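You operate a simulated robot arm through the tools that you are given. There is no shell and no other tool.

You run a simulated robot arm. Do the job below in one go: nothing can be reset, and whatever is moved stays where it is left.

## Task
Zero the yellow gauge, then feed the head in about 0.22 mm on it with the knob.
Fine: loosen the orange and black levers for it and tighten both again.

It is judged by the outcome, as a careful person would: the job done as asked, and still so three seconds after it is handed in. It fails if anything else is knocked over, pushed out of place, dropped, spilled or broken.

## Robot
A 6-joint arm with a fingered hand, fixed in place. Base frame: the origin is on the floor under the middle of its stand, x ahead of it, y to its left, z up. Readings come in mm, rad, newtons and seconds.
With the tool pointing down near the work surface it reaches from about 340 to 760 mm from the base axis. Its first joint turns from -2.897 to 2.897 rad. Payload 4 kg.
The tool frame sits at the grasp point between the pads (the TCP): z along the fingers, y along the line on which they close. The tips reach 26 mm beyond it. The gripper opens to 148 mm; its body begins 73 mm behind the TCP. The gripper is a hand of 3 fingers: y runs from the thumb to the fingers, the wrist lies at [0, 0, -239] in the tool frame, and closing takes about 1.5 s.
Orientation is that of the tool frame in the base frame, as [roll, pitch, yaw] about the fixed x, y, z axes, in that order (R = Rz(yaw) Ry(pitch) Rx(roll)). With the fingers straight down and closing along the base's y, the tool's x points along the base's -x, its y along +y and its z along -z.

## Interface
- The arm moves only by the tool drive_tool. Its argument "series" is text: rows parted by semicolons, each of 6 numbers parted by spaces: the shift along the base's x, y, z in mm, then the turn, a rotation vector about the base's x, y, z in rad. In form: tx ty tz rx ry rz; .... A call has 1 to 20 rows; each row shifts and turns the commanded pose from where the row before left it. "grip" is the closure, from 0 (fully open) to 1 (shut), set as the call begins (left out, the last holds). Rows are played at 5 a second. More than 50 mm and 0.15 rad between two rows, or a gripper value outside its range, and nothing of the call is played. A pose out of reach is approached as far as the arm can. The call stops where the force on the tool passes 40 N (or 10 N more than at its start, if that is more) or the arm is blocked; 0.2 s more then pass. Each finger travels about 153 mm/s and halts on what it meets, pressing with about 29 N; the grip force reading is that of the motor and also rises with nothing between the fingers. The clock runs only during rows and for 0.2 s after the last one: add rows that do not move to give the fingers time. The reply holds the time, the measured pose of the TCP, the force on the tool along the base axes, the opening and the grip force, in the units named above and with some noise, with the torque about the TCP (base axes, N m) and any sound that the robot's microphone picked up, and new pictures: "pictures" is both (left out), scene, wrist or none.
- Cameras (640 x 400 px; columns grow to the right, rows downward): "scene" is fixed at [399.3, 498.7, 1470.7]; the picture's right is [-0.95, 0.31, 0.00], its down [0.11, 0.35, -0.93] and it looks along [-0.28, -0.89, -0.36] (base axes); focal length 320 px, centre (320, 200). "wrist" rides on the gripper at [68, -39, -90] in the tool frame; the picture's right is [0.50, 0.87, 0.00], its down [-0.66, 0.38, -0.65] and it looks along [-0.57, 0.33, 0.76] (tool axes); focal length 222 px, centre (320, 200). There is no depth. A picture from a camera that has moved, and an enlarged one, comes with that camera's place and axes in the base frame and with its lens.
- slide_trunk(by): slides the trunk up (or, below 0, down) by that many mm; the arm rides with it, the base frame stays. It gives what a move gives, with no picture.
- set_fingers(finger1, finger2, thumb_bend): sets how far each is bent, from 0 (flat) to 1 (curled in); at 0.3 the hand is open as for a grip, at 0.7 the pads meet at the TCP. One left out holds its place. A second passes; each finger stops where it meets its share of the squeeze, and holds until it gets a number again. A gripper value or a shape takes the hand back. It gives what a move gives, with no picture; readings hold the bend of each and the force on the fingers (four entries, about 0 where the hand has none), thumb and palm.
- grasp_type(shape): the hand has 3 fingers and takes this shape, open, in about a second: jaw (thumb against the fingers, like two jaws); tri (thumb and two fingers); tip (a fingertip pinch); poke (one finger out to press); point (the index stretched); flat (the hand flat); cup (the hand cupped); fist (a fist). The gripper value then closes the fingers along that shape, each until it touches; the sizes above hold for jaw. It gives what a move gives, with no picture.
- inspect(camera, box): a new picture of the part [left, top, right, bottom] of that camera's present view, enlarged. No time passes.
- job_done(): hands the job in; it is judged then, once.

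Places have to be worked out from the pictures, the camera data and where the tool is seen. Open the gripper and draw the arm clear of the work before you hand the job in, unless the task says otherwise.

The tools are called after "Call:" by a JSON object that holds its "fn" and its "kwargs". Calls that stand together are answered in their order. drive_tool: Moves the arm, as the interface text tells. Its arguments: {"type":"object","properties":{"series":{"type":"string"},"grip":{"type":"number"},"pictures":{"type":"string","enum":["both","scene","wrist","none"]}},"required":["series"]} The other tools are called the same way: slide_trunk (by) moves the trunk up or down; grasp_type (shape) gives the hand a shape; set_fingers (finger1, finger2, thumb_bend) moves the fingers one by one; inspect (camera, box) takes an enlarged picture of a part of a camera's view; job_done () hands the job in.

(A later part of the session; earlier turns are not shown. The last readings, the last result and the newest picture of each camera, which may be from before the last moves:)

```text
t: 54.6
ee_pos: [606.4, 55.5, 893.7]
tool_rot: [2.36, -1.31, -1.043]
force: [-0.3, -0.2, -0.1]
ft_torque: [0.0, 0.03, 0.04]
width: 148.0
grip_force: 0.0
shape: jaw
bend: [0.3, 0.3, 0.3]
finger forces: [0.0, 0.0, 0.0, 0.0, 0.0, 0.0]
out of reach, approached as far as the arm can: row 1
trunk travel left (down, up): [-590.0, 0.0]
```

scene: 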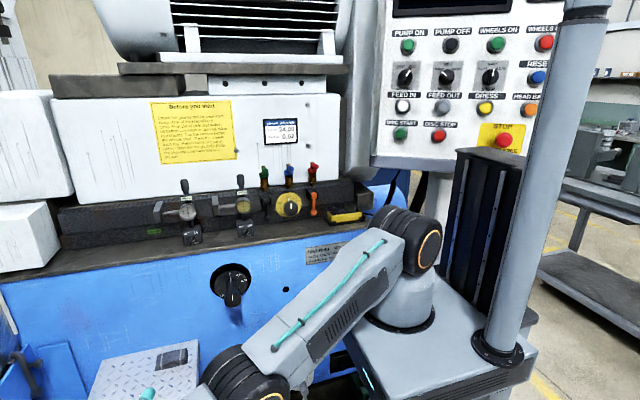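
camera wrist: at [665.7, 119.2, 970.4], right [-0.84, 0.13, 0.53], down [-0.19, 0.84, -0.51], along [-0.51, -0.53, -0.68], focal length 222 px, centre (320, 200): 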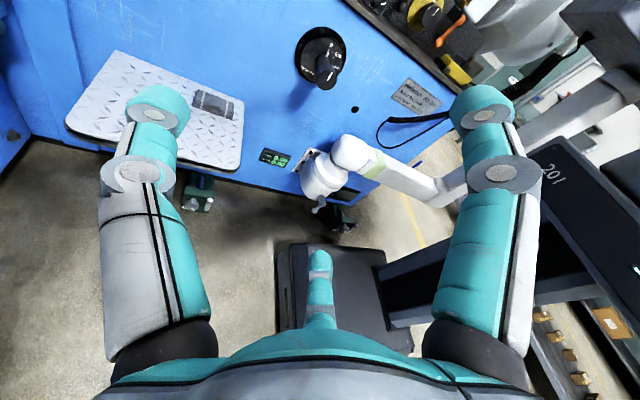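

The twist stops dead in one direction, so the forearm twist is at a stop here. I probe the wrist bend in both directions from this pose too.

Call:
{"fn": "drive_tool", "kwargs": {"series": "-21.2 0.9 25.9 -0.102 0.0445 -0.085; 0 0 0 0 0 0", "pictures": "none"}}

Call:
{"fn": "drive_tool", "kwargs": {"series": "21.2 -0.9 -25.9 0.102 -0.0445 0.085; 0 0 0 0 0 0", "pictures": "none"}}

Call:
{"fn": "drive_tool", "kwargs": {"series": "21.2 -0.9 -25.9 0.102 -0.0445 0.085; 0 0 0 0 0 0", "pictures": "both"}}

```text
t: 55.2
ee_pos: [567.5, 44.8, 921.2]
tool_rot: [1.941, -1.362, -0.719]
force: [-0.6, -0.2, 0.1]
ft_torque: [0.03, 0.02, 0.01]
width: 147.8
grip_force: 0.0
shape: jaw
bend: [0.3, 0.3, 0.3]
finger forces: [0.0, 0.0, 0.0, 0.0, 0.0, 0.0]
out of reach, approached as far as the arm can: row 1
trunk travel left (down, up): [-590.0, 0.0]
```

```text
t: 55.8
ee_pos: [604.7, 56.8, 890.5]
tool_rot: [2.354, -1.31, -1.039]
force: [0.0, 0.3, -0.5]
ft_torque: [0.02, 0.0, -0.01]
width: 147.8
grip_force: 0.0
shape: jaw
bend: [0.3, 0.3, 0.3]
finger forces: [0.2, 0.1, 0.0, 0.0, 0.0, 0.1]
out of reach, approached as far as the arm can: row 1
trunk travel left (down, up): [-590.0, 0.0]
```

```text
t: 56.4
ee_pos: [609.4, 79.4, 868.2]
tool_rot: [2.61, -1.236, -1.217]
force: [-0.5, 0.1, -0.7]
ft_torque: [0.05, 0.01, -0.04]
width: 148.0
grip_force: 0.0
shape: jaw
bend: [0.3, 0.3, 0.3]
finger forces: [0.1, 0.0, 0.1, 0.0, 0.0, 0.0]
out of reach, approached as far as the arm can: row 1
trunk travel left (down, up): [-590.0, 0.0]
camera wrist: at [672.5, 139.0, 951.7], right [-0.79, -0.02, 0.62], down [-0.32, 0.87, -0.37], along [-0.53, -0.49, -0.69], focal length 222 px, centre (320, 200)
```

scene: 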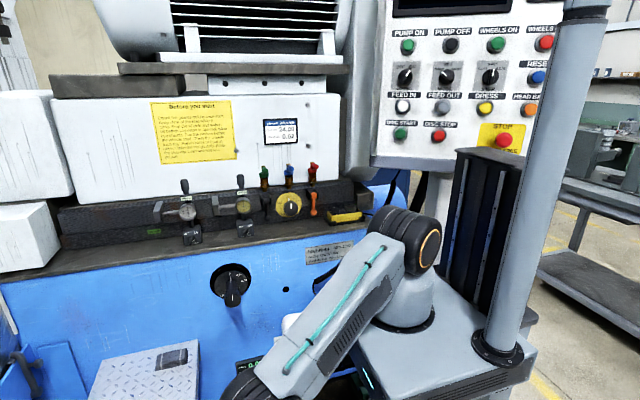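
wrist: 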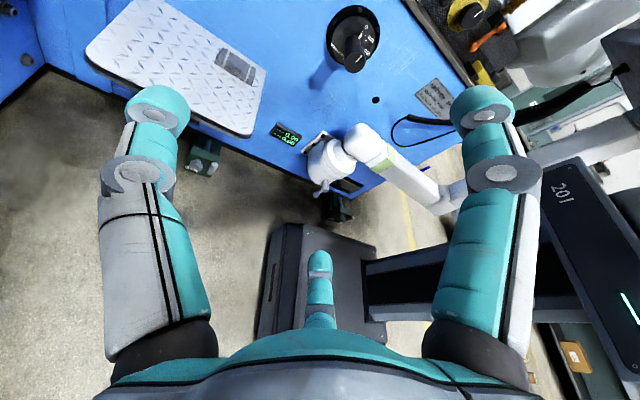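

This pose has several joints at their stops, so I go back towards a healthy, tool-down configuration, raising the wrist and bringing it round towards +x as I unroll.

Call:
{"fn": "drive_tool", "kwargs": {"series": "-5.6 -8.3 -6.9 0.1397 -0.0288 0; -4.7 -4 -4.9 0.1397 -0.0288 0; -3.9 0 -2.2 0.1397 -0.0288 0; -3.1 3.6 0.9 0.1397 -0.0288 0; -2.5 6.7 4.6 0.1397 -0.0288 0; -2 9.3 8.7 0.1397 -0.0288 0; -1.5 11.3 13.1 0.1397 -0.0288 0; -1.3 12.6 17.8 0.1397 -0.0288 0; -1.1 13.3 22.6 0.1397 -0.0288 0; 0 0 0 0 0 0", "pictures": "both"}}

```text
t: 58.6
ee_pos: [605.5, 303.1, 1168.9]
tool_rot: [3.064, -0.174, -1.601]
force: [-0.3, -1.0, 0.5]
ft_torque: [0.03, 0.0, 0.01]
width: 147.8
grip_force: 0.1
shape: jaw
bend: [0.3, 0.3, 0.3]
finger forces: [0.1, 0.0, 0.0, 0.0, 0.0, 0.0]
out of reach, approached as far as the arm can: row 1, 2, 3, 4, 5, 6, 7, 8, 9
trunk travel left (down, up): [-590.0, 0.0]
camera wrist: at [649.2, 250.4, 1267.1], right [-0.88, -0.46, 0.15], down [-0.3, 0.77, 0.56], along [-0.37, 0.44, -0.82], focal length 222 px, centre (320, 200)
```

scene: 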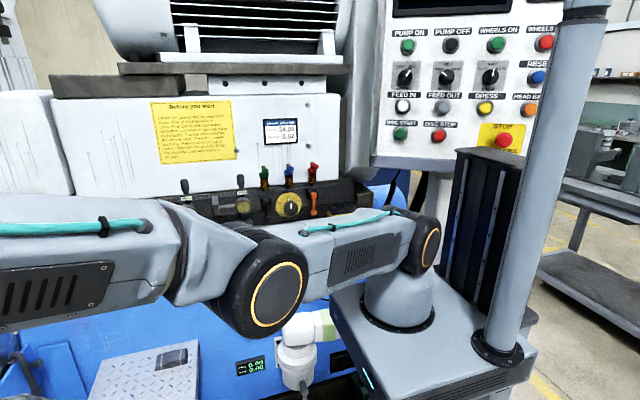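
wrist: 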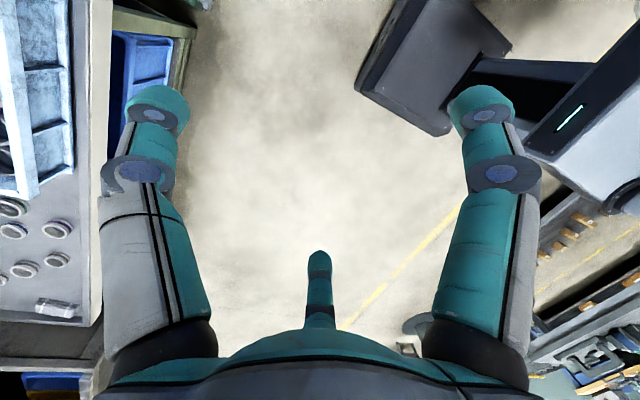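

That drifted upward because the arm is again caught fully stretched. I repeat what worked before: swing back to +x while sweeping down, until the shoulder stop pushes the elbow over.

Call:
{"fn": "drive_tool", "kwargs": {"series": "16 -30 -33 0 0 -0.05; 14 -31 -33 0 0 -0.05; 13 -31 -33 0 0 -0.05; 11 -32 -33 0 0 -0.05; 9 -32 -33 0 0 -0.05; 8 -33 -33 0 0 -0.05; 6 -33 -33 0 0 -0.05; 4 -33 -33 0 0 -0.05; 0 0 0 0 0 0", "pictures": "scene"}}

```text
t: 60.6
ee_pos: [679.4, 77.5, 1169.8]
tool_rot: [3.068, -0.174, -2.001]
force: [0.4, 0.1, 0.2]
ft_torque: [0.01, 0.0, 0.0]
width: 147.8
grip_force: 0.1
shape: jaw
bend: [0.3, 0.3, 0.3]
finger forces: [0.1, 0.0, 0.0, 0.0, 0.0, 0.0]
out of reach, approached as far as the arm can: row 1, 2, 3, 4, 5, 6, 7, 8
trunk travel left (down, up): [-590.0, 0.0]
```

scene: 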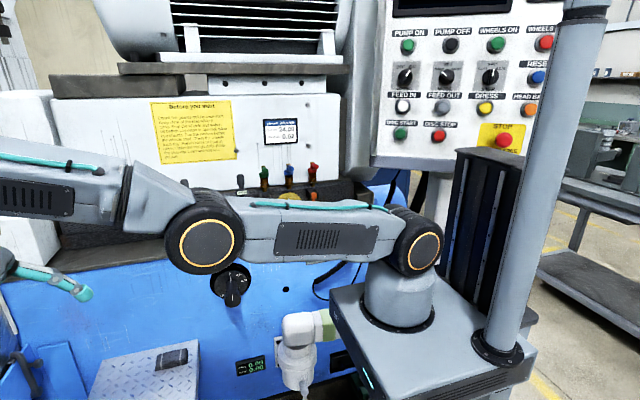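

The height refused to change at all, which is informative. I run a few small single-axis probes here to learn what is really limiting.

Call:
{"fn": "drive_tool", "kwargs": {"series": "0 0 -15 0 0 0; 0 0 0 0 0 0", "pictures": "none"}}

Call:
{"fn": "drive_tool", "kwargs": {"series": "0 0 15 0 0 0; 0 0 0 0 0 0", "pictures": "none"}}

Call:
{"fn": "drive_tool", "kwargs": {"series": "-15 0 0 0 0 0; 0 0 0 0 0 0", "pictures": "none"}}

Call:
{"fn": "drive_tool", "kwargs": {"series": "0 0 0 0 0.1 0; 0 0 0 0 0 0", "pictures": "none"}}

Call:
{"fn": "drive_tool", "kwargs": {"series": "0 0 0 0 -0.1 0; 0 0 0 0 0 0", "pictures": "none"}}

Call:
{"fn": "drive_tool", "kwargs": {"series": "0 0 0 0.1 0 0; 0 0 0 0 0 0", "pictures": "none"}}

Call:
{"fn": "drive_tool", "kwargs": {"series": "0 0 0 -0.1 0 0; 0 0 0 0 0 0", "pictures": "none"}}

Call:
{"fn": "drive_tool", "kwargs": {"series": "0 0 0 0 0 0.1; 0 0 0 0 0 0", "pictures": "none"}}

Call:
{"fn": "drive_tool", "kwargs": {"series": "0 0 0 0 0 -0.1; 0 0 0 0 0 0", "pictures": "none"}}

```text
t: 61.2
ee_pos: [680.1, 77.3, 1170.1]
tool_rot: [3.067, -0.175, -1.999]
force: [-0.1, 0.5, -0.7]
ft_torque: [-0.02, 0.0, 0.02]
width: 148.0
grip_force: 0.0
shape: jaw
bend: [0.3, 0.3, 0.3]
finger forces: [0.1, 0.0, 0.1, 0.0, 0.0, 0.0]
out of reach, approached as far as the arm can: row 1
trunk travel left (down, up): [-590.0, 0.0]
```

```text
t: 61.8
ee_pos: [679.8, 77.0, 1186.2]
tool_rot: [3.094, -0.16, -1.999]
force: [-0.4, -0.5, 0.5]
ft_torque: [0.0, 0.0, 0.0]
width: 147.8
grip_force: 0.0
shape: jaw
bend: [0.3, 0.3, 0.3]
finger forces: [0.0, 0.0, 0.0, 0.1, 0.0, 0.0]
trunk travel left (down, up): [-590.0, 0.0]
```

```text
t: 62.4
ee_pos: [678.0, 79.1, 1187.7]
tool_rot: [3.094, -0.161, -1.999]
force: [-0.3, -0.3, 0.0]
ft_torque: [0.01, -0.03, -0.05]
width: 147.6
grip_force: 0.0
shape: jaw
bend: [0.3, 0.3, 0.3]
finger forces: [0.1, 0.0, 0.1, 0.1, 0.1, 0.1]
out of reach, approached as far as the arm can: row 1
trunk travel left (down, up): [-590.0, 0.0]
```

```text
t: 63.0
ee_pos: [678.6, 78.3, 1186.3]
tool_rot: [3.093, -0.159, -2.001]
force: [-0.7, 0.1, -0.5]
ft_torque: [-0.02, 0.02, -0.01]
width: 147.7
grip_force: 0.1
shape: jaw
bend: [0.3, 0.3, 0.3]
finger forces: [0.0, 0.1, 0.1, 0.0, 0.0, 0.0]
out of reach, approached as far as the arm can: row 1
trunk travel left (down, up): [-590.0, 0.0]
```

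```text
t: 63.6
ee_pos: [678.6, 79.4, 1187.3]
tool_rot: [3.094, -0.162, -2.0]
force: [0.4, -0.7, -0.4]
ft_torque: [-0.06, -0.01, 0.04]
width: 147.9
grip_force: 0.0
shape: jaw
bend: [0.3, 0.3, 0.3]
finger forces: [0.1, 0.0, 0.0, 0.0, 0.1, 0.0]
out of reach, approached as far as the arm can: row 1
trunk travel left (down, up): [-590.0, 0.0]
```

```text
t: 64.2
ee_pos: [678.3, 78.8, 1189.4]
tool_rot: [3.042, -0.072, -1.996]
force: [0.1, -0.1, -0.5]
ft_torque: [-0.02, 0.01, 0.01]
width: 147.9
grip_force: 0.0
shape: jaw
bend: [0.3, 0.3, 0.3]
finger forces: [0.0, 0.0, 0.1, 0.1, 0.0, 0.0]
trunk travel left (down, up): [-590.0, 0.0]
```

```text
t: 64.8
ee_pos: [679.3, 78.9, 1187.9]
tool_rot: [3.092, -0.161, -2.0]
force: [-0.6, 0.5, -0.4]
ft_torque: [-0.01, -0.04, 0.0]
width: 147.7
grip_force: 0.2
shape: jaw
bend: [0.3, 0.3, 0.3]
finger forces: [0.0, 0.0, 0.0, 0.0, 0.0, 0.1]
trunk travel left (down, up): [-590.0, 0.0]
```

```text
t: 65.4
ee_pos: [678.7, 79.2, 1189.3]
tool_rot: [3.085, -0.164, -1.9]
force: [0.9, 0.0, 0.5]
ft_torque: [0.0, 0.02, -0.01]
width: 148.0
grip_force: 0.1
shape: jaw
bend: [0.3, 0.3, 0.3]
finger forces: [0.0, 0.1, 0.1, 0.0, 0.0, 0.1]
trunk travel left (down, up): [-590.0, 0.0]
```

```text
t: 66.0
ee_pos: [680.2, 79.3, 1187.7]
tool_rot: [3.094, -0.16, -2.0]
force: [0.1, -0.4, -0.1]
ft_torque: [-0.01, -0.01, 0.02]
width: 147.9
grip_force: 0.0
shape: jaw
bend: [0.3, 0.3, 0.3]
finger forces: [0.1, 0.0, 0.0, 0.0, 0.0, 0.0]
trunk travel left (down, up): [-590.0, 0.0]
```

These probes show that the arm can extend but not retract, so the elbow is on its reverse stop. I follow a constant-reach arc downwards to below horizontal, from where going straight down carried the elbow over last time.

Call:
{"fn": "drive_tool", "kwargs": {"series": "15 2.3 -37.7 0 0 0; 13 2 -38.5 0 0 0; 11 1.6 -39.1 0 0 0; 9 1.3 -39.6 0 0 0; 6.5 1 -40 0 0 0; 4.4 0.6 -40.2 0 0 0; 2 0.2 -40.4 0 0 0; 0 0 -40.4 0 0 0; 0 0 -40 0 0 0; 0 0 0 0 0 0", "pictures": "scene"}}

```text
t: 68.2
ee_pos: [727.1, 81.5, 832.6]
tool_rot: [3.093, -0.161, -1.999]
force: [0.8, 0.5, 0.4]
ft_torque: [0.0, -0.01, -0.02]
width: 147.7
grip_force: 0.1
shape: jaw
bend: [0.3, 0.3, 0.3]
finger forces: [0.1, 0.1, 0.1, 0.0, 0.1, 0.1]
out of reach, approached as far as the arm can: row 4, 6, 7, 9
trunk travel left (down, up): [-590.0, 0.0]
```

scene: 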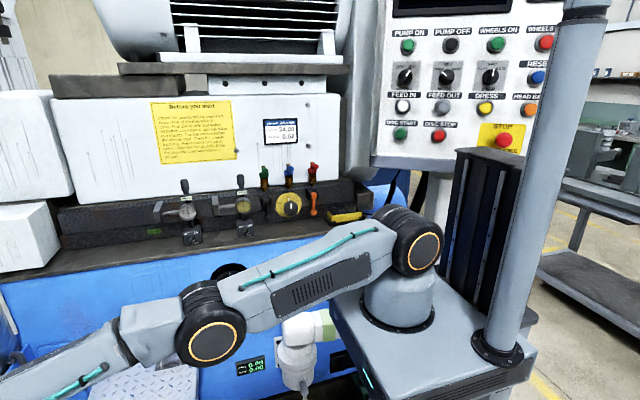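

That followed the arc well. I continue straight down to push the elbow across.

Call:
{"fn": "drive_tool", "kwargs": {"series": "0 0 -30 0 0 0; 0 0 -30 0 0 0; 0 0 -30 0 0 0; 0 0 -30 0 0 0; 0 0 0 0 0 0", "pictures": "scene"}}

```text
t: 69.4
ee_pos: [702.7, 73.9, 719.4]
tool_rot: [3.091, -0.16, -2.0]
force: [0.2, -1.5, 0.3]
ft_torque: [0.01, -0.03, -0.02]
width: 147.8
grip_force: 0.1
shape: jaw
bend: [0.3, 0.3, 0.3]
finger forces: [0.0, 0.0, 0.0, 0.1, 0.0, 0.1]
out of reach, approached as far as the arm can: row 1, 3, 4
trunk travel left (down, up): [-590.0, 0.0]
```

scene: 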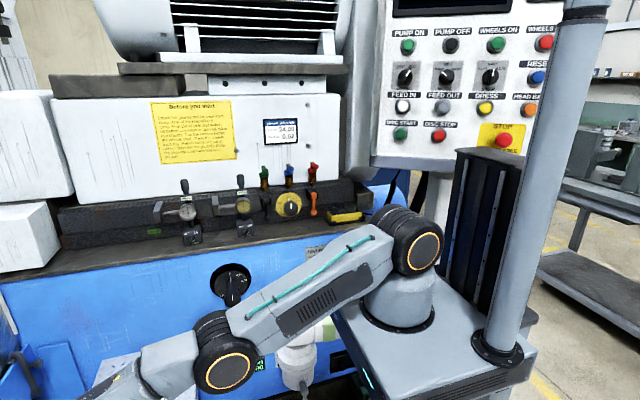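

The elbow is about to cross; I follow the forearm's own circle (down and slightly in), then draw inwards.

Call:
{"fn": "drive_tool", "kwargs": {"series": "-10 0 -28 0 0 0; -14 0 -28 0 0 0; -18 0 -22 0 0 0; -25 0 -8 0 0 0; -25 0 5 0 0 0; -25 0 15 0 0 0; -25 0 20 0 0 0; 0 0 0 0 0 0", "pictures": "scene"}}

```text
t: 71.2
ee_pos: [674.3, 75.0, 647.9]
tool_rot: [3.09, -0.161, -2.001]
force: [0.4, -0.1, -0.2]
ft_torque: [0.0, -0.02, 0.0]
width: 147.9
grip_force: 0.1
shape: jaw
bend: [0.3, 0.3, 0.3]
finger forces: [0.1, 0.0, 0.0, 0.0, 0.1, 0.0]
out of reach, approached as far as the arm can: row 3, 4, 5, 6, 7
trunk travel left (down, up): [-590.0, 0.0]
```

scene: 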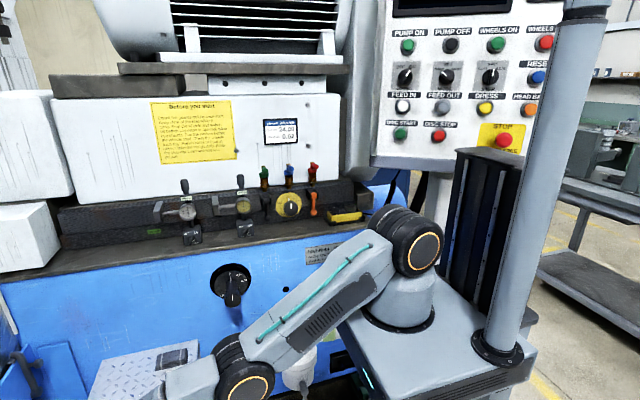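

I check with small probes which side of straight the elbow is on now.

Call:
{"fn": "drive_tool", "kwargs": {"series": "-12 0 4 0 0 0; 0 0 0 0 0 0", "pictures": "none"}}

Call:
{"fn": "drive_tool", "kwargs": {"series": "0 0 -12 0 0 0; 0 0 0 0 0 0", "pictures": "none"}}

Call:
{"fn": "drive_tool", "kwargs": {"series": "12 0 -4 0 0 0; 0 0 0 0 0 0", "pictures": "none"}}

```text
t: 71.8
ee_pos: [673.2, 75.6, 648.5]
tool_rot: [3.09, -0.16, -2.0]
force: [0.1, -0.2, -1.0]
ft_torque: [-0.01, 0.03, 0.02]
width: 147.8
grip_force: 0.0
shape: jaw
bend: [0.3, 0.3, 0.3]
finger forces: [0.0, 0.0, 0.0, 0.1, 0.0, 0.0]
out of reach, approached as far as the arm can: row 1
trunk travel left (down, up): [-590.0, 0.0]
```

```text
t: 72.4
ee_pos: [672.9, 76.2, 637.1]
tool_rot: [3.093, -0.161, -2.001]
force: [-0.6, -0.1, -0.4]
ft_torque: [0.01, 0.05, 0.02]
width: 148.0
grip_force: 0.1
shape: jaw
bend: [0.3, 0.3, 0.3]
finger forces: [0.1, 0.0, 0.1, 0.1, 0.0, 0.0]
trunk travel left (down, up): [-590.0, 0.0]
```

```text
t: 73.0
ee_pos: [671.8, 75.8, 638.4]
tool_rot: [3.093, -0.159, -1.999]
force: [0.4, -0.9, 0.4]
ft_torque: [-0.03, 0.01, 0.03]
width: 148.1
grip_force: 0.2
shape: jaw
bend: [0.3, 0.3, 0.3]
finger forces: [0.1, 0.0, 0.1, 0.0, 0.0, 0.1]
out of reach, approached as far as the arm can: row 1
trunk travel left (down, up): [-590.0, 0.0]
```

I am right at full extension now. Pitching the tool inwards about the wrist, with a bit of downward sweep, should bend the elbow the right way; then I draw in.

Call:
{"fn": "drive_tool", "kwargs": {"series": "-39.6 -5.9 -10.9 -0.0204 0.1385 0; -38.2 -5.6 -6.5 -0.0204 0.1385 0; -36.3 -5.4 -2.3 -0.0204 0.1385 0; -33.7 -5 1.5 -0.0204 0.1385 0; -14 -2 -4 0 0 0; -14 -2 -4 0 0 0; -14 -2 -4 0 0 0; -14 -2 -4 0 0 0; 0 0 0 0 0 0", "pictures": "scene"}}

```text
t: 75.0
ee_pos: [463.1, 40.2, 605.7]
tool_rot: [2.578, -0.434, -1.847]
force: [-0.5, 0.5, 0.1]
ft_torque: [-0.02, 0.01, -0.04]
width: 147.8
grip_force: 0.0
shape: jaw
bend: [0.3, 0.3, 0.3]
finger forces: [0.0, 0.0, 0.0, 0.0, 0.0, 0.1]
out of reach, approached as far as the arm can: row 2, 4
trunk travel left (down, up): [-590.0, 0.0]
```

scene: 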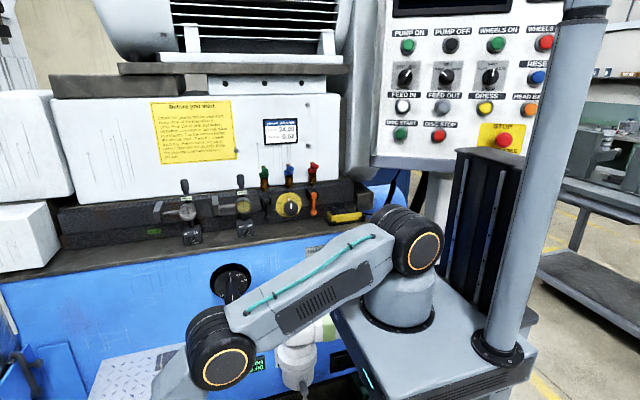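

The elbow is now on the correct side: the inward moves were all reachable. I raise the wrist to a healthy, tool-down pose, well short of full reach.

Call:
{"fn": "drive_tool", "kwargs": {"series": "0 0 40 0 0 0; 0 0 40 0 0 0; 0 0 40 0 0 0; 0 0 40 0 0 0; 0 0 40 0 0 0; 0 0 40 0 0 0; 16.4 2.3 33.3 0.011 -0.075 0; 16.4 2.3 33.3 0.011 -0.075 0; 16.4 2.3 33.3 0.011 -0.075 0; 16.4 2.3 33.3 0.011 -0.075 0; 16.4 2.3 33.3 0.011 -0.075 0; 16.4 2.3 33.3 0.011 -0.075 0; 16.4 2.3 33.3 0.011 -0.075 0; 16.4 2.3 33.3 0.011 -0.075 0; 0 0 0 0 0 0", "pictures": "scene"}}

```text
t: 78.2
ee_pos: [603.5, 65.2, 1116.4]
tool_rot: [3.133, -0.135, -2.008]
force: [0.4, -0.2, -0.1]
ft_torque: [-0.01, 0.02, 0.0]
width: 147.8
grip_force: 0.1
shape: jaw
bend: [0.3, 0.3, 0.3]
finger forces: [0.1, 0.0, 0.1, 0.0, 0.2, 0.0]
out of reach, approached as far as the arm can: row 1, 3
trunk travel left (down, up): [-590.0, 0.0]
```

scene: 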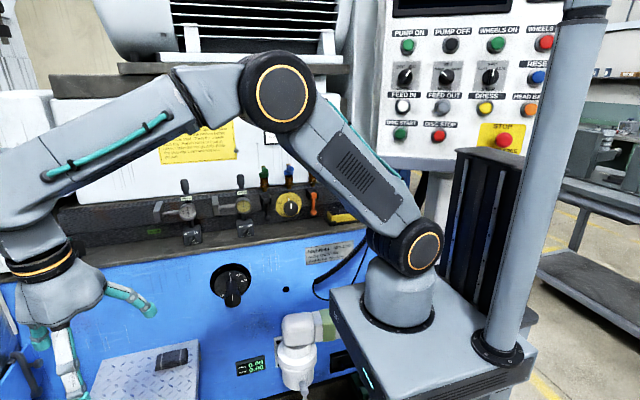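

The arm is back in a healthy elbow-up pose. Now I test how far the forearm can twist: I roll the tool sideways towards -y about the forearm axis with the wrist fixed, four small steps.

Call:
{"fn": "drive_tool", "kwargs": {"series": "6.6 -31.4 5.5 -0.132 -0.020 0.0428; 7.8 -30.1 9.7 -0.132 -0.020 0.0428; 8.8 -28.2 13.8 -0.132 -0.020 0.0428; 9.6 -25.7 17.5 -0.132 -0.020 0.0428; 0 0 0 0 0 0", "pictures": "scene"}}

```text
t: 79.4
ee_pos: [719.0, -8.1, 1220.6]
tool_rot: [-2.88, -0.556, -1.941]
force: [0.3, 0.0, -1.5]
ft_torque: [-0.04, 0.0, 0.03]
width: 148.1
grip_force: 0.1
shape: jaw
bend: [0.3, 0.3, 0.3]
finger forces: [0.0, 0.1, 0.0, 0.1, 0.0, 0.0]
out of reach, approached as far as the arm can: row 1, 2, 3, 4
trunk travel left (down, up): [-590.0, 0.0]
```

scene: 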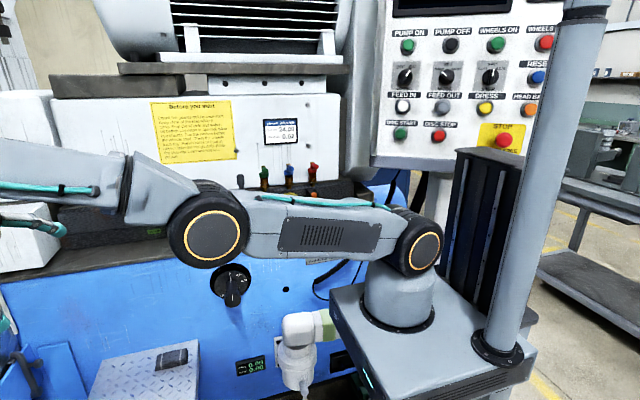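

The arm again went to the stretched reverse-elbow pose, so twisting right is not available. I recover the same way as before: arc down first, then pitch in.

Call:
{"fn": "drive_tool", "kwargs": {"series": "15 2.7 -40.5 0 0 0; 12.4 2.2 -41.4 0 0 0; 9.9 1.8 -42 0 0 0; 7.4 1.3 -42.6 0 0 0; 4.9 0.9 -42.8 0 0 0; 2.4 0.4 -43.1 0 0 0; 0 0 -43.1 0 0 0; -2.6 -0.5 -43 0 0 0; -5 -1 -42.7 0 0 0; -7.7 -1.4 -42.3 0 0 0; -10 -1.8 -41.7 0 0 0; -12.6 -2.3 -40.9 0 0 0; 0 0 0 0 0 0", "pictures": "scene"}}

```text
t: 82.2
ee_pos: [723.3, 35.9, 1173.5]
tool_rot: [-2.883, -0.58, -1.939]
force: [0.9, -0.3, -0.2]
ft_torque: [0.02, 0.01, -0.02]
width: 147.9
grip_force: 0.1
shape: jaw
bend: [0.3, 0.3, 0.3]
finger forces: [0.1, 0.0, 0.0, 0.0, 0.1, 0.0]
out of reach, approached as far as the arm can: row 1, 2, 3, 4, 5, 6, 7, 8, 9, 10, 11, 12
trunk travel left (down, up): [-590.0, 0.0]
```

scene: 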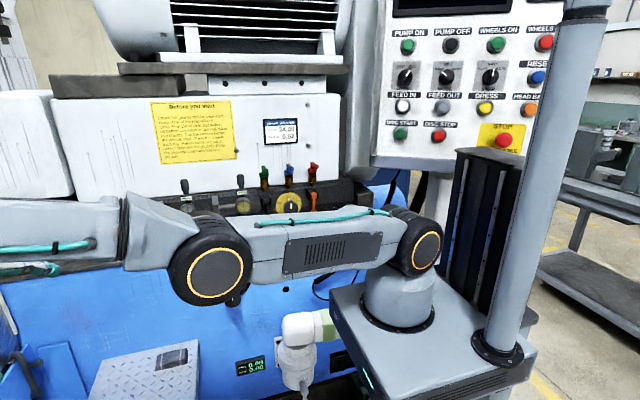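

Lowering is refused in this twisted state. I command the way straight back towards the last healthy tool-down pose (603, 65, 1116), untwisting the tool as I go.

Call:
{"fn": "drive_tool", "kwargs": {"series": "-30 7 -14 0.132 0.020 -0.0428; -30 7 -14 0.132 0.020 -0.0428; -30 7 -14 0.132 0.020 -0.0428; -30 7 -14 0.132 0.020 -0.0428; 0 0 0 0 0 0", "pictures": "scene"}}

```text
t: 83.4
ee_pos: [671.6, 112.4, 1206.9]
tool_rot: [3.123, -0.139, -2.005]
force: [0.2, -0.4, 0.1]
ft_torque: [0.03, -0.03, -0.02]
width: 148.2
grip_force: 0.1
shape: jaw
bend: [0.3, 0.3, 0.3]
finger forces: [0.0, 0.1, 0.1, 0.0, 0.1, 0.0]
out of reach, approached as far as the arm can: row 1, 2, 3, 4
trunk travel left (down, up): [-590.0, 0.0]
```

scene: 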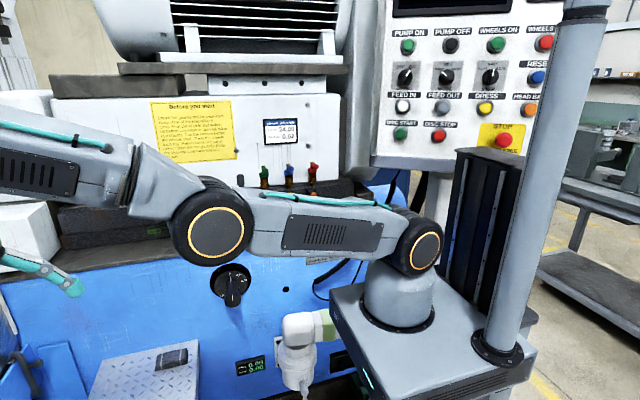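

Now the picture makes sense: the wrist is an oblique type whose forearm twist has a stop, and the elbow is again reversed here. I repeat the arc-down recovery, since orientation is back to tool-down.

Call:
{"fn": "drive_tool", "kwargs": {"series": "19.2 3.9 -37.6 0 0 0; 14.3 2.9 -40.1 0 0 0; 12.1 2.5 -40.8 0 0 0; 9.6 2 -41.4 0 0 0; 7.2 1.5 -41.9 0 0 0; 4.8 1 -42.2 0 0 0; 2.3 0.5 -42.4 0 0 0; -0.2 0 -42.3 0 0 0; -2.6 -0.5 -42.2 0 0 0; -5.1 -1 -41.9 0 0 0; -7.4 -1.5 -41.5 0 0 0; -9.9 -2 -40.9 0 0 0; -12.2 -2.5 -40.1 0 0 0; 0 0 0 0 0 0", "pictures": "scene"}}

```text
t: 86.4
ee_pos: [692.8, 109.0, 668.9]
tool_rot: [3.133, -0.134, -2.004]
force: [-0.1, -0.1, 0.4]
ft_torque: [-0.02, -0.03, 0.02]
width: 148.0
grip_force: 0.0
shape: jaw
bend: [0.3, 0.3, 0.3]
finger forces: [0.1, 0.1, 0.0, 0.1, 0.1, 0.0]
out of reach, approached as far as the arm can: row 2, 5, 8, 12
trunk travel left (down, up): [-590.0, 0.0]
```

scene: 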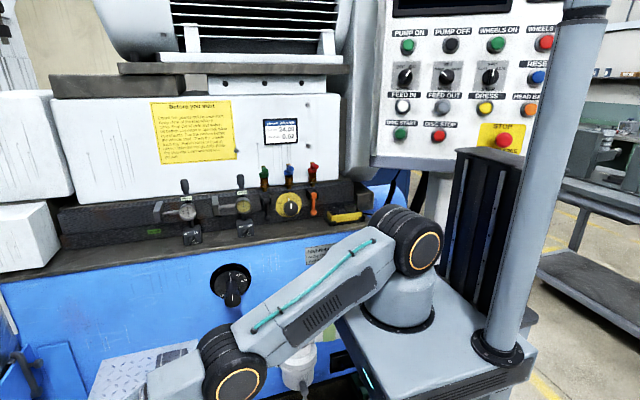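

Good, the arm is straight and angled below level. I pitch the tool in about the wrist, pull inwards, then raise, all as in the earlier success.

Call:
{"fn": "drive_tool", "kwargs": {"series": "-39.4 -7.6 -13.1 -0.0265 0.1375 0; -38.3 -7.4 -8.6 -0.0265 0.1375 0; -36.9 -7.1 -4 -0.0265 0.1375 0; -34.4 -6.6 0 -0.0265 0.1375 0; -14 -2.6 -4 0 0 0; -14 -2.6 -4 0 0 0; -14 -2.6 -4 0 0 0; -14 -2.6 -4 0 0 0; -10 -2 20 0 0 0; -10 -2 25 0 0 0; 0 0 0 0 0 0", "pictures": "scene"}}

```text
t: 88.8
ee_pos: [473.9, 73.7, 676.9]
tool_rot: [2.63, -0.436, -1.863]
force: [-0.7, 0.4, -0.4]
ft_torque: [0.01, -0.02, 0.0]
width: 148.0
grip_force: 0.1
shape: jaw
bend: [0.3, 0.3, 0.3]
finger forces: [0.0, 0.1, 0.0, 0.1, 0.0, 0.0]
out of reach, approached as far as the arm can: row 3, 9, 10
trunk travel left (down, up): [-590.0, 0.0]
```

scene: 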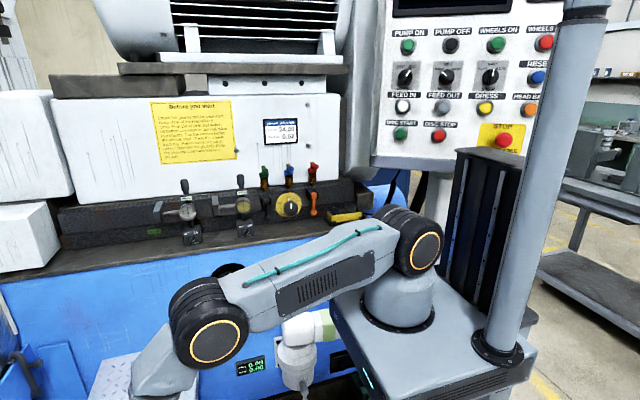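

The elbow is on the good side again. I raise the wrist while yawing the tool slightly so the forearm twist moves off its stop.

Call:
{"fn": "drive_tool", "kwargs": {"series": "-2.5 6.9 15 0 0 -0.05; -2.5 6.9 25 0 0 -0.05; -2.5 6.9 35 0 0 -0.05; -2.5 6.9 38 0 0 -0.05; -2.5 6.9 38 0 0 -0.05; -2.5 6.9 38 0 0 -0.05; 0 0 40 0 0 0; 0 0 40 0 0 0; 0 0 40 0 0 0; 0 0 40 0 0 0; 0 0 40 0 0 0; 0 0 40 0 0 0; 0 0 0 0 0 0", "pictures": "scene"}}

```text
t: 91.6
ee_pos: [457.8, 112.9, 1106.4]
tool_rot: [2.637, -0.437, -2.164]
force: [-0.3, 0.0, 0.0]
ft_torque: [-0.01, 0.01, -0.01]
width: 148.0
grip_force: 0.0
shape: jaw
bend: [0.3, 0.3, 0.3]
finger forces: [0.1, 0.0, 0.0, 0.1, 0.0, 0.0]
trunk travel left (down, up): [-590.0, 0.0]
```

scene: 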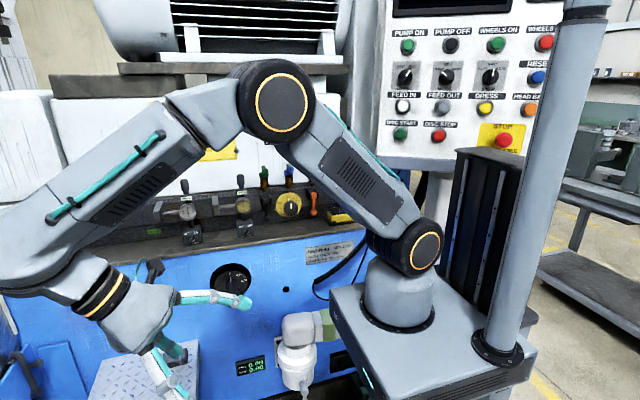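

No flags at all now, and the picture shows a clean elbow-up pose with the tool pointing down and in. Next I fold the wrist to its full bend (pitch in while raising a little), so that it can be swung over to its other side.

Call:
{"fn": "drive_tool", "kwargs": {"series": "-17 -3.4 32 -0.0198 0.098 0; -16.7 -3.4 34 -0.0198 0.098 0; -14.5 -2.9 35 -0.0198 0.098 0; 0 0 0 0 0 0", "pictures": "scene"}}

```text
t: 92.6
ee_pos: [408.5, 106.8, 1204.0]
tool_rot: [2.376, -0.634, -2.027]
force: [0.2, -0.4, 0.0]
ft_torque: [0.02, 0.01, 0.0]
width: 148.1
grip_force: 0.0
shape: jaw
bend: [0.3, 0.3, 0.3]
finger forces: [0.0, 0.1, 0.0, 0.1, 0.0, 0.0]
trunk travel left (down, up): [-590.0, 0.0]
```

scene: 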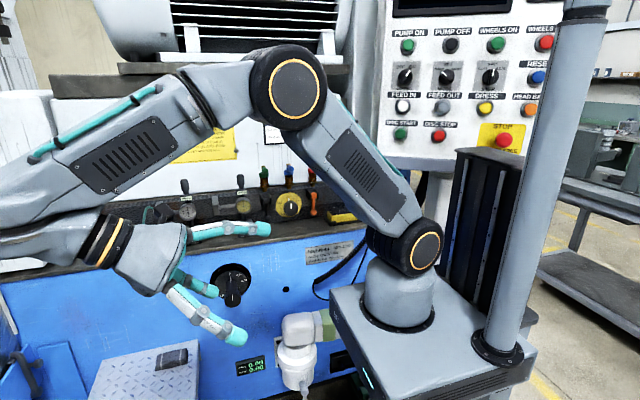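

The forearm's vents now face the camera squarely, which confirms the wrist is at full bend. I now sweep the tool to its right about the vertical, with the wrist held in place, to bring it over to the other side.

Call:
{"fn": "drive_tool", "kwargs": {"series": "4.5 -26.8 0 0 0 0.14; 8.2 -25.9 0 0 0 0.14; 11.8 -24.8 0 0 0 0.14; 0 0 0 0 0 0", "pictures": "scene"}}

```text
t: 93.6
ee_pos: [438.6, 29.5, 1207.2]
tool_rot: [2.375, -0.635, -1.606]
force: [-1.0, -0.1, 0.7]
ft_torque: [-0.05, -0.01, 0.01]
width: 147.8
grip_force: 0.1
shape: jaw
bend: [0.3, 0.3, 0.3]
finger forces: [0.0, 0.0, 0.0, 0.1, 0.0, 0.2]
trunk travel left (down, up): [-590.0, 0.0]
```

scene: 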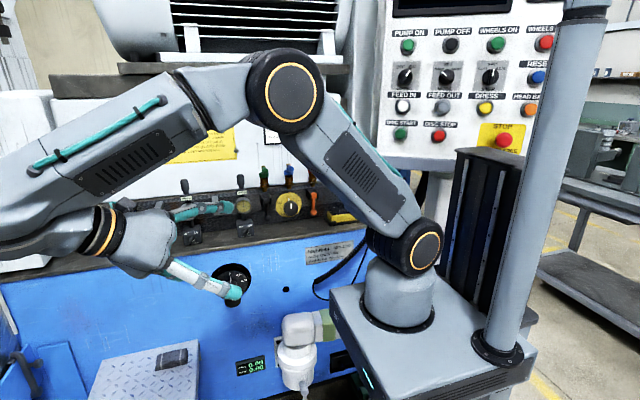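

No flags. The forearm has begun to twist, so I continue twisting it to the right about the forearm axis until it is close to its stop; after that the wrist joint itself can be driven across.

Call:
{"fn": "drive_tool", "kwargs": {"series": "10.9 -26.2 7.9 -0.1056 -0.0218 0.0727; 12.5 -24.3 10.9 -0.1056 -0.0218 0.0727; 13.9 -22.1 13.6 -0.1056 -0.0218 0.0727; 15.1 -19.4 16.1 -0.1056 -0.0218 0.0727; 0 0 0 0 0 0", "pictures": "scene"}}

```text
t: 94.8
ee_pos: [490.2, -61.1, 1257.1]
tool_rot: [2.452, -1.064, -1.372]
force: [-0.6, -0.4, -0.3]
ft_torque: [0.0, 0.02, -0.02]
width: 147.8
grip_force: 0.1
shape: jaw
bend: [0.3, 0.3, 0.3]
finger forces: [0.1, 0.0, 0.0, 0.0, 0.1, 0.0]
trunk travel left (down, up): [-590.0, 0.0]
```

scene: 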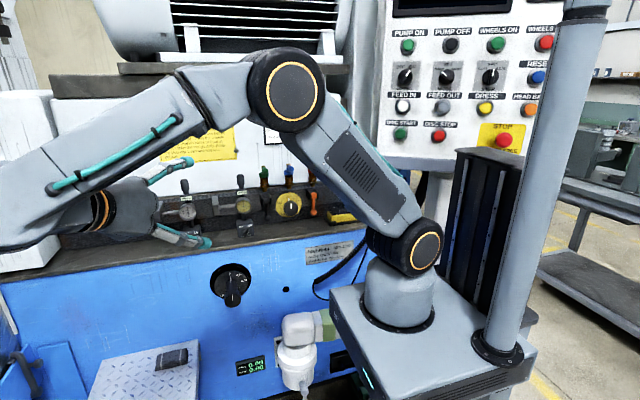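

No flags, and the forearm is now twisted by about 60° as intended. I next rotate the tool purely about the wrist's oblique axis, to carry it across its full-bend point to the right side.

Call:
{"fn": "drive_tool", "kwargs": {"series": "10.1 -14.4 21.2 -0.0554 0.0925 0.0892; 13.3 -12.2 20.9 -0.0554 0.0925 0.0892; 16.2 -9.7 20.1 -0.0554 0.0925 0.0892; 18.7 -7.1 19 -0.0554 0.0925 0.0892; 0 0 0 0 0 0", "pictures": "scene"}}

```text
t: 96.0
ee_pos: [501.5, 14.1, 1224.5]
tool_rot: [1.644, -0.982, -0.335]
force: [0.2, 0.6, -0.4]
ft_torque: [0.01, -0.03, -0.03]
width: 148.0
grip_force: 0.0
shape: jaw
bend: [0.3, 0.3, 0.3]
finger forces: [0.1, 0.0, 0.1, 0.0, 0.1, 0.0]
out of reach, approached as far as the arm can: row 1, 2, 3, 4
trunk travel left (down, up): [-590.0, 0.0]
```

scene: 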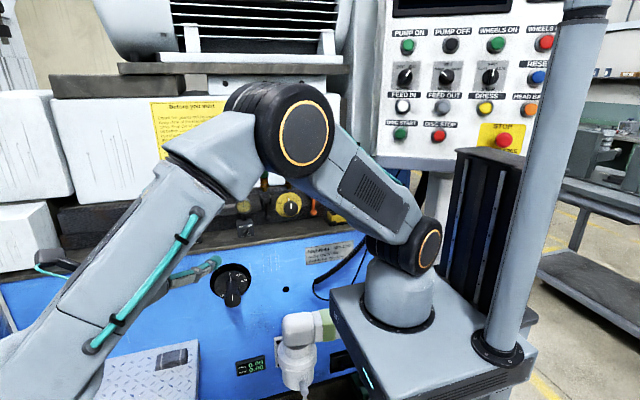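

It flagged, but the elbow stayed healthy and the wrist should now be right at its full-bend point. I try two smaller steps about the recomputed wrist axis.

Call:
{"fn": "drive_tool", "kwargs": {"series": "15.7 -4.9 11.3 -0.0314 0.063 0.071; 17 -4 11 -0.0314 0.063 0.071; 0 0 0 0 0 0", "pictures": "scene"}}

```text
t: 96.8
ee_pos: [483.8, 71.4, 1194.6]
tool_rot: [1.493, -0.865, -0.068]
force: [0.5, -0.2, 0.0]
ft_torque: [-0.02, 0.0, 0.0]
width: 147.9
grip_force: 0.0
shape: jaw
bend: [0.3, 0.3, 0.3]
finger forces: [0.1, 0.0, 0.1, 0.1, 0.0, 0.0]
out of reach, approached as far as the arm can: row 1, 2
trunk travel left (down, up): [-590.0, 0.0]
```

scene: 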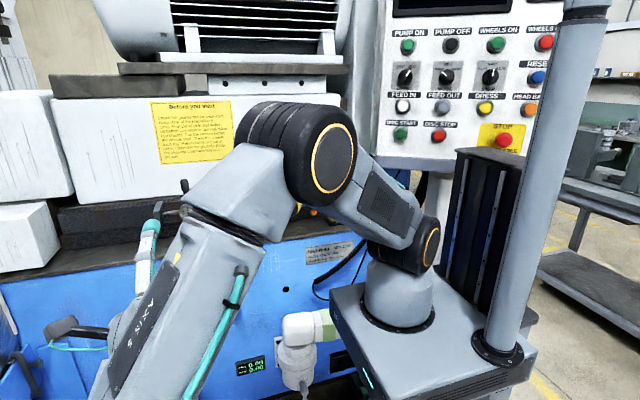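

The wrist joint clearly cannot go past full bend, so I'll go round the other way: over the left side, which the forearm twist should allow. First I swing the whole arm about its base axis (pure base rotation) to about az -30°, over clear floor.

Call:
{"fn": "drive_tool", "kwargs": {"series": "4.6 -46.2 0 0 0 -0.095; 0.2 -46.4 0 0 0 -0.095; -4.3 -46.3 0 0 0 -0.095; -8.6 -45.6 0 0 0 -0.095; -12.8 -44.6 0 0 0 -0.095; -17.1 -43.2 0 0 0 -0.095; -21.1 -41.4 0 0 0 -0.095; -24.8 -39.2 0 0 0 -0.095; -28.6 -36.7 0 0 0 -0.095; -31.8 -33.8 0 0 0 -0.095; -34.9 -30.5 0 0 0 -0.095; 0 0 0 0 0 0", "pictures": "scene"}}

```text
t: 99.4
ee_pos: [326.6, -320.0, 1212.4]
tool_rot: [1.494, -0.861, -1.098]
force: [0.6, 0.2, 0.1]
ft_torque: [0.04, 0.01, -0.01]
width: 148.0
grip_force: 0.0
shape: jaw
bend: [0.3, 0.3, 0.3]
finger forces: [0.1, 0.0, 0.1, 0.0, 0.0, 0.1]
out of reach, approached as far as the arm can: row 1, 2, 4, 5, 6, 7, 8, 9, 10, 11
trunk travel left (down, up): [-590.0, 0.0]
```

scene: 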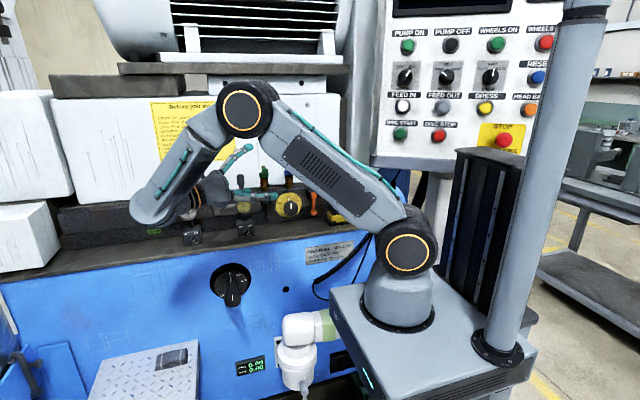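

The arm swung cleanly to az -22° with the elbow still up. Now I rotate the tool about the forearm axis to the left, easing the bend slightly off its stop first.

Call:
{"fn": "drive_tool", "kwargs": {"series": "-9.1 23.4 -17.1 0.0808 -0.0462 -0.1065; -5.7 25.2 -15.4 0.0808 -0.0462 -0.1065; -2.1 26.5 -13.5 0.0808 -0.0462 -0.1065; 0.7 29.3 -7.1 0.0732 -0.03 -0.1155; 4.3 29.4 -4.9 0.0732 -0.03 -0.1155; 7.8 29 -2.6 0.0732 -0.03 -0.1155; 11.1 28 -0.2 0.0732 -0.03 -0.1155; 14.3 26.4 2.2 0.0732 -0.03 -0.1155; 0 0 0 0 0 0", "pictures": "scene"}}

```text
t: 101.4
ee_pos: [345.6, -100.5, 1150.3]
tool_rot: [1.788, -0.267, -2.198]
force: [-0.8, 0.3, 0.0]
ft_torque: [0.03, 0.01, 0.0]
width: 148.0
grip_force: 0.1
shape: jaw
bend: [0.3, 0.3, 0.3]
finger forces: [0.0, 0.0, 0.0, 0.0, 0.0, 0.0]
out of reach, approached as far as the arm can: row 5
trunk travel left (down, up): [-590.0, 0.0]
```

scene: 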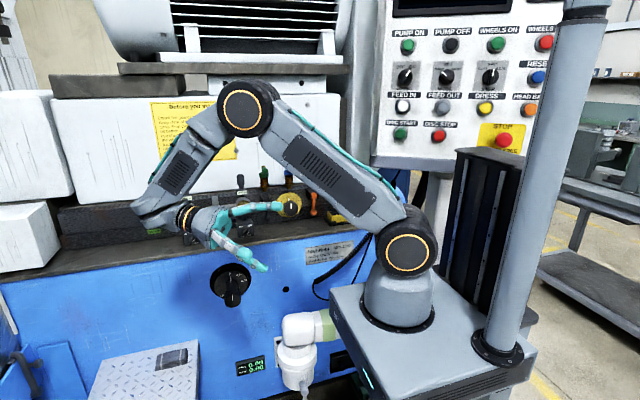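

That works nicely: the wrist stayed put and the forearm twist is back to about zero. I continue to the left by another 80°.

Call:
{"fn": "drive_tool", "kwargs": {"series": "17.5 25.2 4.4 0.0729 -0.0305 -0.1155; 20.1 22.7 6.7 0.0729 -0.0305 -0.1155; 22.3 19.6 8.9 0.0729 -0.0305 -0.1155; 24.1 16.2 10.9 0.0729 -0.0305 -0.1155; 25.4 12.5 12.7 0.0729 -0.0305 -0.1155; 26.2 8.5 14.2 0.0729 -0.0305 -0.1155; 26.5 4.4 15.6 0.0729 -0.0305 -0.1155; 26.2 0.2 16.5 0.0729 -0.0305 -0.1155; 25.5 -4 17.1 0.0729 -0.0305 -0.1155; 24.3 -8.2 17.5 0.0729 -0.0305 -0.1155; 0 0 0 0 0 0", "pictures": "scene"}}

```text
t: 103.8
ee_pos: [586.3, -4.3, 1278.0]
tool_rot: [1.24, 0.249, 2.878]
force: [0.0, 0.7, -0.2]
ft_torque: [0.01, 0.03, 0.03]
width: 147.9
grip_force: 0.0
shape: jaw
bend: [0.3, 0.3, 0.3]
finger forces: [0.1, 0.0, 0.1, 0.0, 0.0, 0.0]
trunk travel left (down, up): [-590.0, 0.0]
```

scene: 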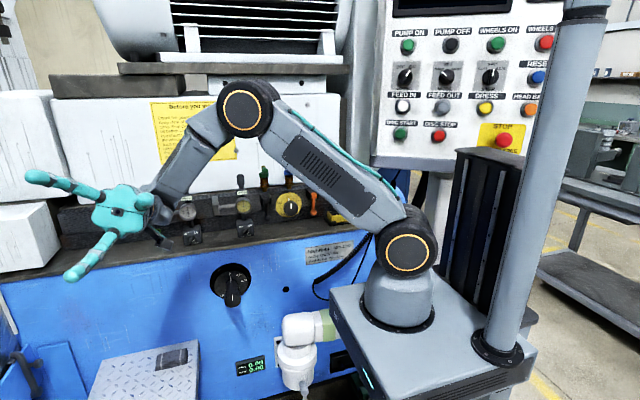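

No flags at all: the tool points left (towards the camera) with the wrist still in place. Now I turn it about the wrist's oblique axis, which brings it round to point forward.

Call:
{"fn": "drive_tool", "kwargs": {"series": "21.3 -10.3 14.3 0.0862 0.0897 -0.0638; 21.7 -12.9 11.3 0.0862 0.0897 -0.0638; 21.7 -15.1 8.2 0.0862 0.0897 -0.0638; 21.3 -17.1 4.8 0.0862 0.0897 -0.0638; 20.4 -18.7 1.4 0.0862 0.0897 -0.0638; 19.2 -19.9 -2.1 0.0862 0.0897 -0.0638; 17.5 -20.8 -5.5 0.0862 0.0897 -0.0638; 15.5 -21.2 -8.7 0.0862 0.0897 -0.0638; 13.2 -21.3 -11.9 0.0862 0.0897 -0.0638; 10.7 -20.9 -14.8 0.0862 0.0897 -0.0638; 7.9 -20.1 -17.4 0.0862 0.0897 -0.0638; 5 -18.9 -19.6 0.0862 0.0897 -0.0638; 0 0 0 0 0 0", "pictures": "both"}}

```text
t: 106.6
ee_pos: [780.8, -223.4, 1238.9]
tool_rot: [1.155, -1.196, 1.987]
force: [0.1, 0.0, 0.4]
ft_torque: [0.01, 0.03, 0.0]
width: 148.0
grip_force: 0.0
shape: jaw
bend: [0.3, 0.3, 0.3]
finger forces: [0.0, 0.1, 0.0, 0.0, 0.0, 0.1]
trunk travel left (down, up): [-590.0, 0.0]
camera wrist: at [681.1, -165.5, 1274.4], right [-0.09, -0.65, 0.75], down [-0.56, -0.59, -0.58], along [0.82, -0.48, -0.31], focal length 222 px, centre (320, 200)
```

scene: 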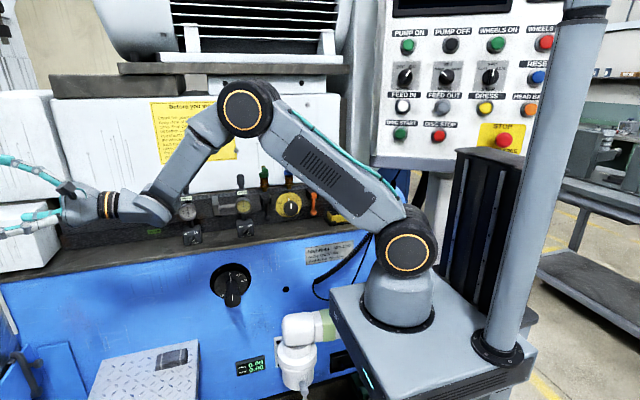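
wrist: 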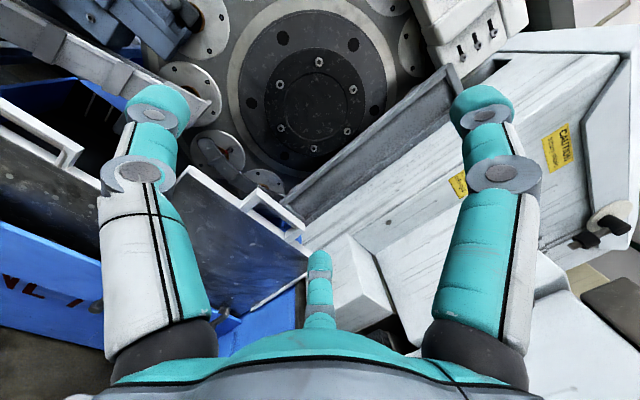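

The tool now points horizontally forward, with no flags, and the elbow is healthy. I swing it round towards the machine: turn the tool about the vertical while bringing the wrist in, half the way first.

Call:
{"fn": "drive_tool", "kwargs": {"series": "-22.2 -31.1 5.4 0 0 -0.1; -24.5 -31 5.4 0 0 -0.1; -26.8 -30.5 5.4 0 0 -0.1; -29.1 -29.9 5.4 0 0 -0.1; -31.3 -29 5.4 0 0 -0.1; -33.4 -28 5.4 0 0 -0.1; -35.4 -26.6 5.4 0 0 -0.1; -37.2 -25.1 5.4 0 0 -0.1; 0 0 0 0 0 0", "pictures": "both"}}

```text
t: 108.6
ee_pos: [541.1, -457.4, 1277.6]
tool_rot: [1.154, -1.196, 1.19]
force: [0.3, 0.1, 0.1]
ft_torque: [-0.03, 0.01, 0.01]
width: 148.1
grip_force: 0.0
shape: jaw
bend: [0.3, 0.3, 0.3]
finger forces: [0.0, 0.1, 0.0, 0.1, 0.0, 0.0]
trunk travel left (down, up): [-590.0, 0.0]
camera wrist: at [512.9, -346.5, 1313.7], right [-0.53, -0.38, 0.76], down [-0.81, -0.01, -0.58], along [0.23, -0.92, -0.31], focal length 222 px, centre (320, 200)
```

scene: 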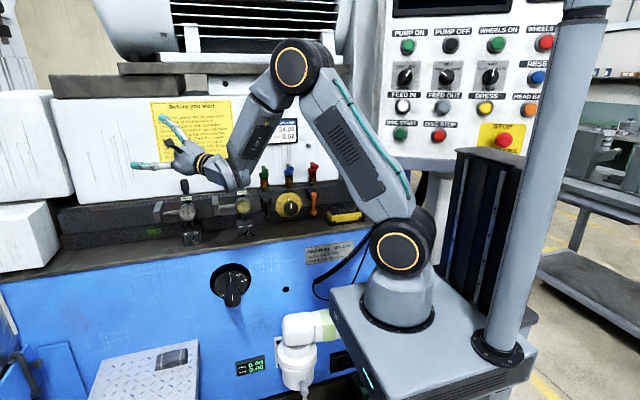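
wrist: 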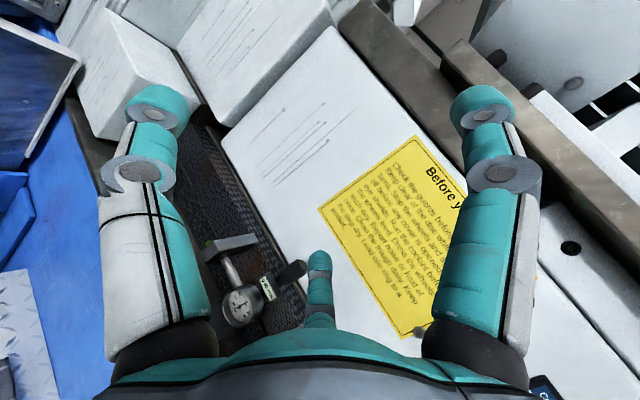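

No flags. I continue the second half of the swing to bring the tool facing the panel.

Call:
{"fn": "drive_tool", "kwargs": {"series": "-39.2 -23.8 5.4 0 0 -0.1; -40.3 -21.7 5.4 0 0 -0.1; -41.7 -19.7 5.4 0 0 -0.1; -43.2 -17.8 5.4 0 0 -0.1; -43.7 -15.5 5.4 0 0 -0.1; -44.4 -13.2 5.4 0 0 -0.1; -45.3 -11 5.4 0 0 -0.1; -45.1 -8.6 5.4 0 0 -0.1; 0 0 0 0 0 0", "pictures": "both"}}

```text
t: 110.6
ee_pos: [199.4, -583.3, 1319.4]
tool_rot: [1.154, -1.194, 0.388]
force: [-0.2, -0.2, 0.7]
ft_torque: [0.0, 0.0, -0.01]
width: 147.8
grip_force: 0.0
shape: jaw
bend: [0.3, 0.3, 0.3]
finger forces: [0.1, 0.1, 0.0, 0.0, 0.0, 0.0]
trunk travel left (down, up): [-590.0, 0.0]
camera wrist: at [257.9, -485.8, 1355.0], right [-0.65, 0.11, 0.76], down [-0.58, 0.58, -0.58], along [-0.5, -0.81, -0.31], focal length 222 px, centre (320, 200)
```

scene: 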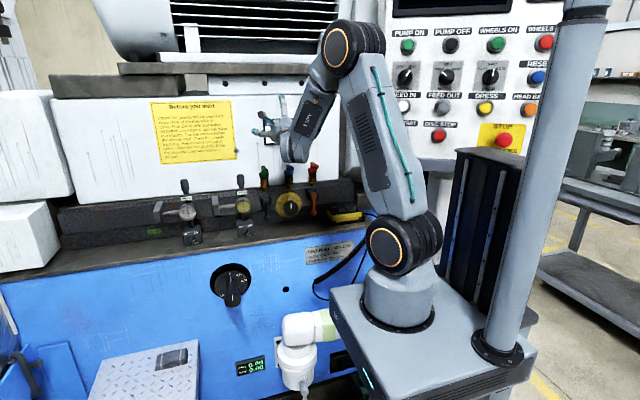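
wrist: 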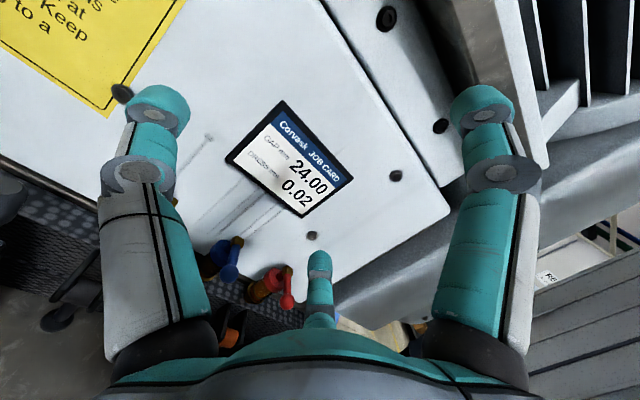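

The tool faces the panel squarely and everything is healthy. I level the tool (it points 8.6° up and is rolled 20°), backing away a little at the same time.

Call:
{"fn": "drive_tool", "kwargs": {"series": "-2 10 -12 0.05 -0.115 0; -2 10 -12 0.05 -0.115 0; -2 10 -12 0.05 -0.117 0; 0 0 0 0 0 0", "pictures": "none"}}

Call:
{"fn": "slide_trunk", "kwargs": {"by": -150}}

```text
t: 111.6
ee_pos: [192.4, -551.1, 1285.6]
tool_rot: [-2.846, -1.563, -1.893]
force: [0.3, -0.6, 0.0]
ft_torque: [-0.02, -0.02, 0.0]
width: 148.2
grip_force: 0.0
shape: jaw
bend: [0.3, 0.3, 0.3]
finger forces: [0.1, 0.1, 0.0, 0.1, 0.1, 0.0]
trunk travel left (down, up): [-590.0, 0.0]
```

```text
t: 113.4
ee_pos: [193.0, -551.4, 1136.4]
tool_rot: [-3.046, -1.564, -1.689]
force: [0.3, 0.4, -0.3]
ft_torque: [-0.01, -0.01, 0.0]
width: 147.9
grip_force: 0.0
shape: jaw
bend: [0.3, 0.3, 0.3]
finger forces: [0.0, 0.0, 0.0, 0.0, 0.0, 0.0]
trunk travel left (down, up): [-440.0, 150.0]
```

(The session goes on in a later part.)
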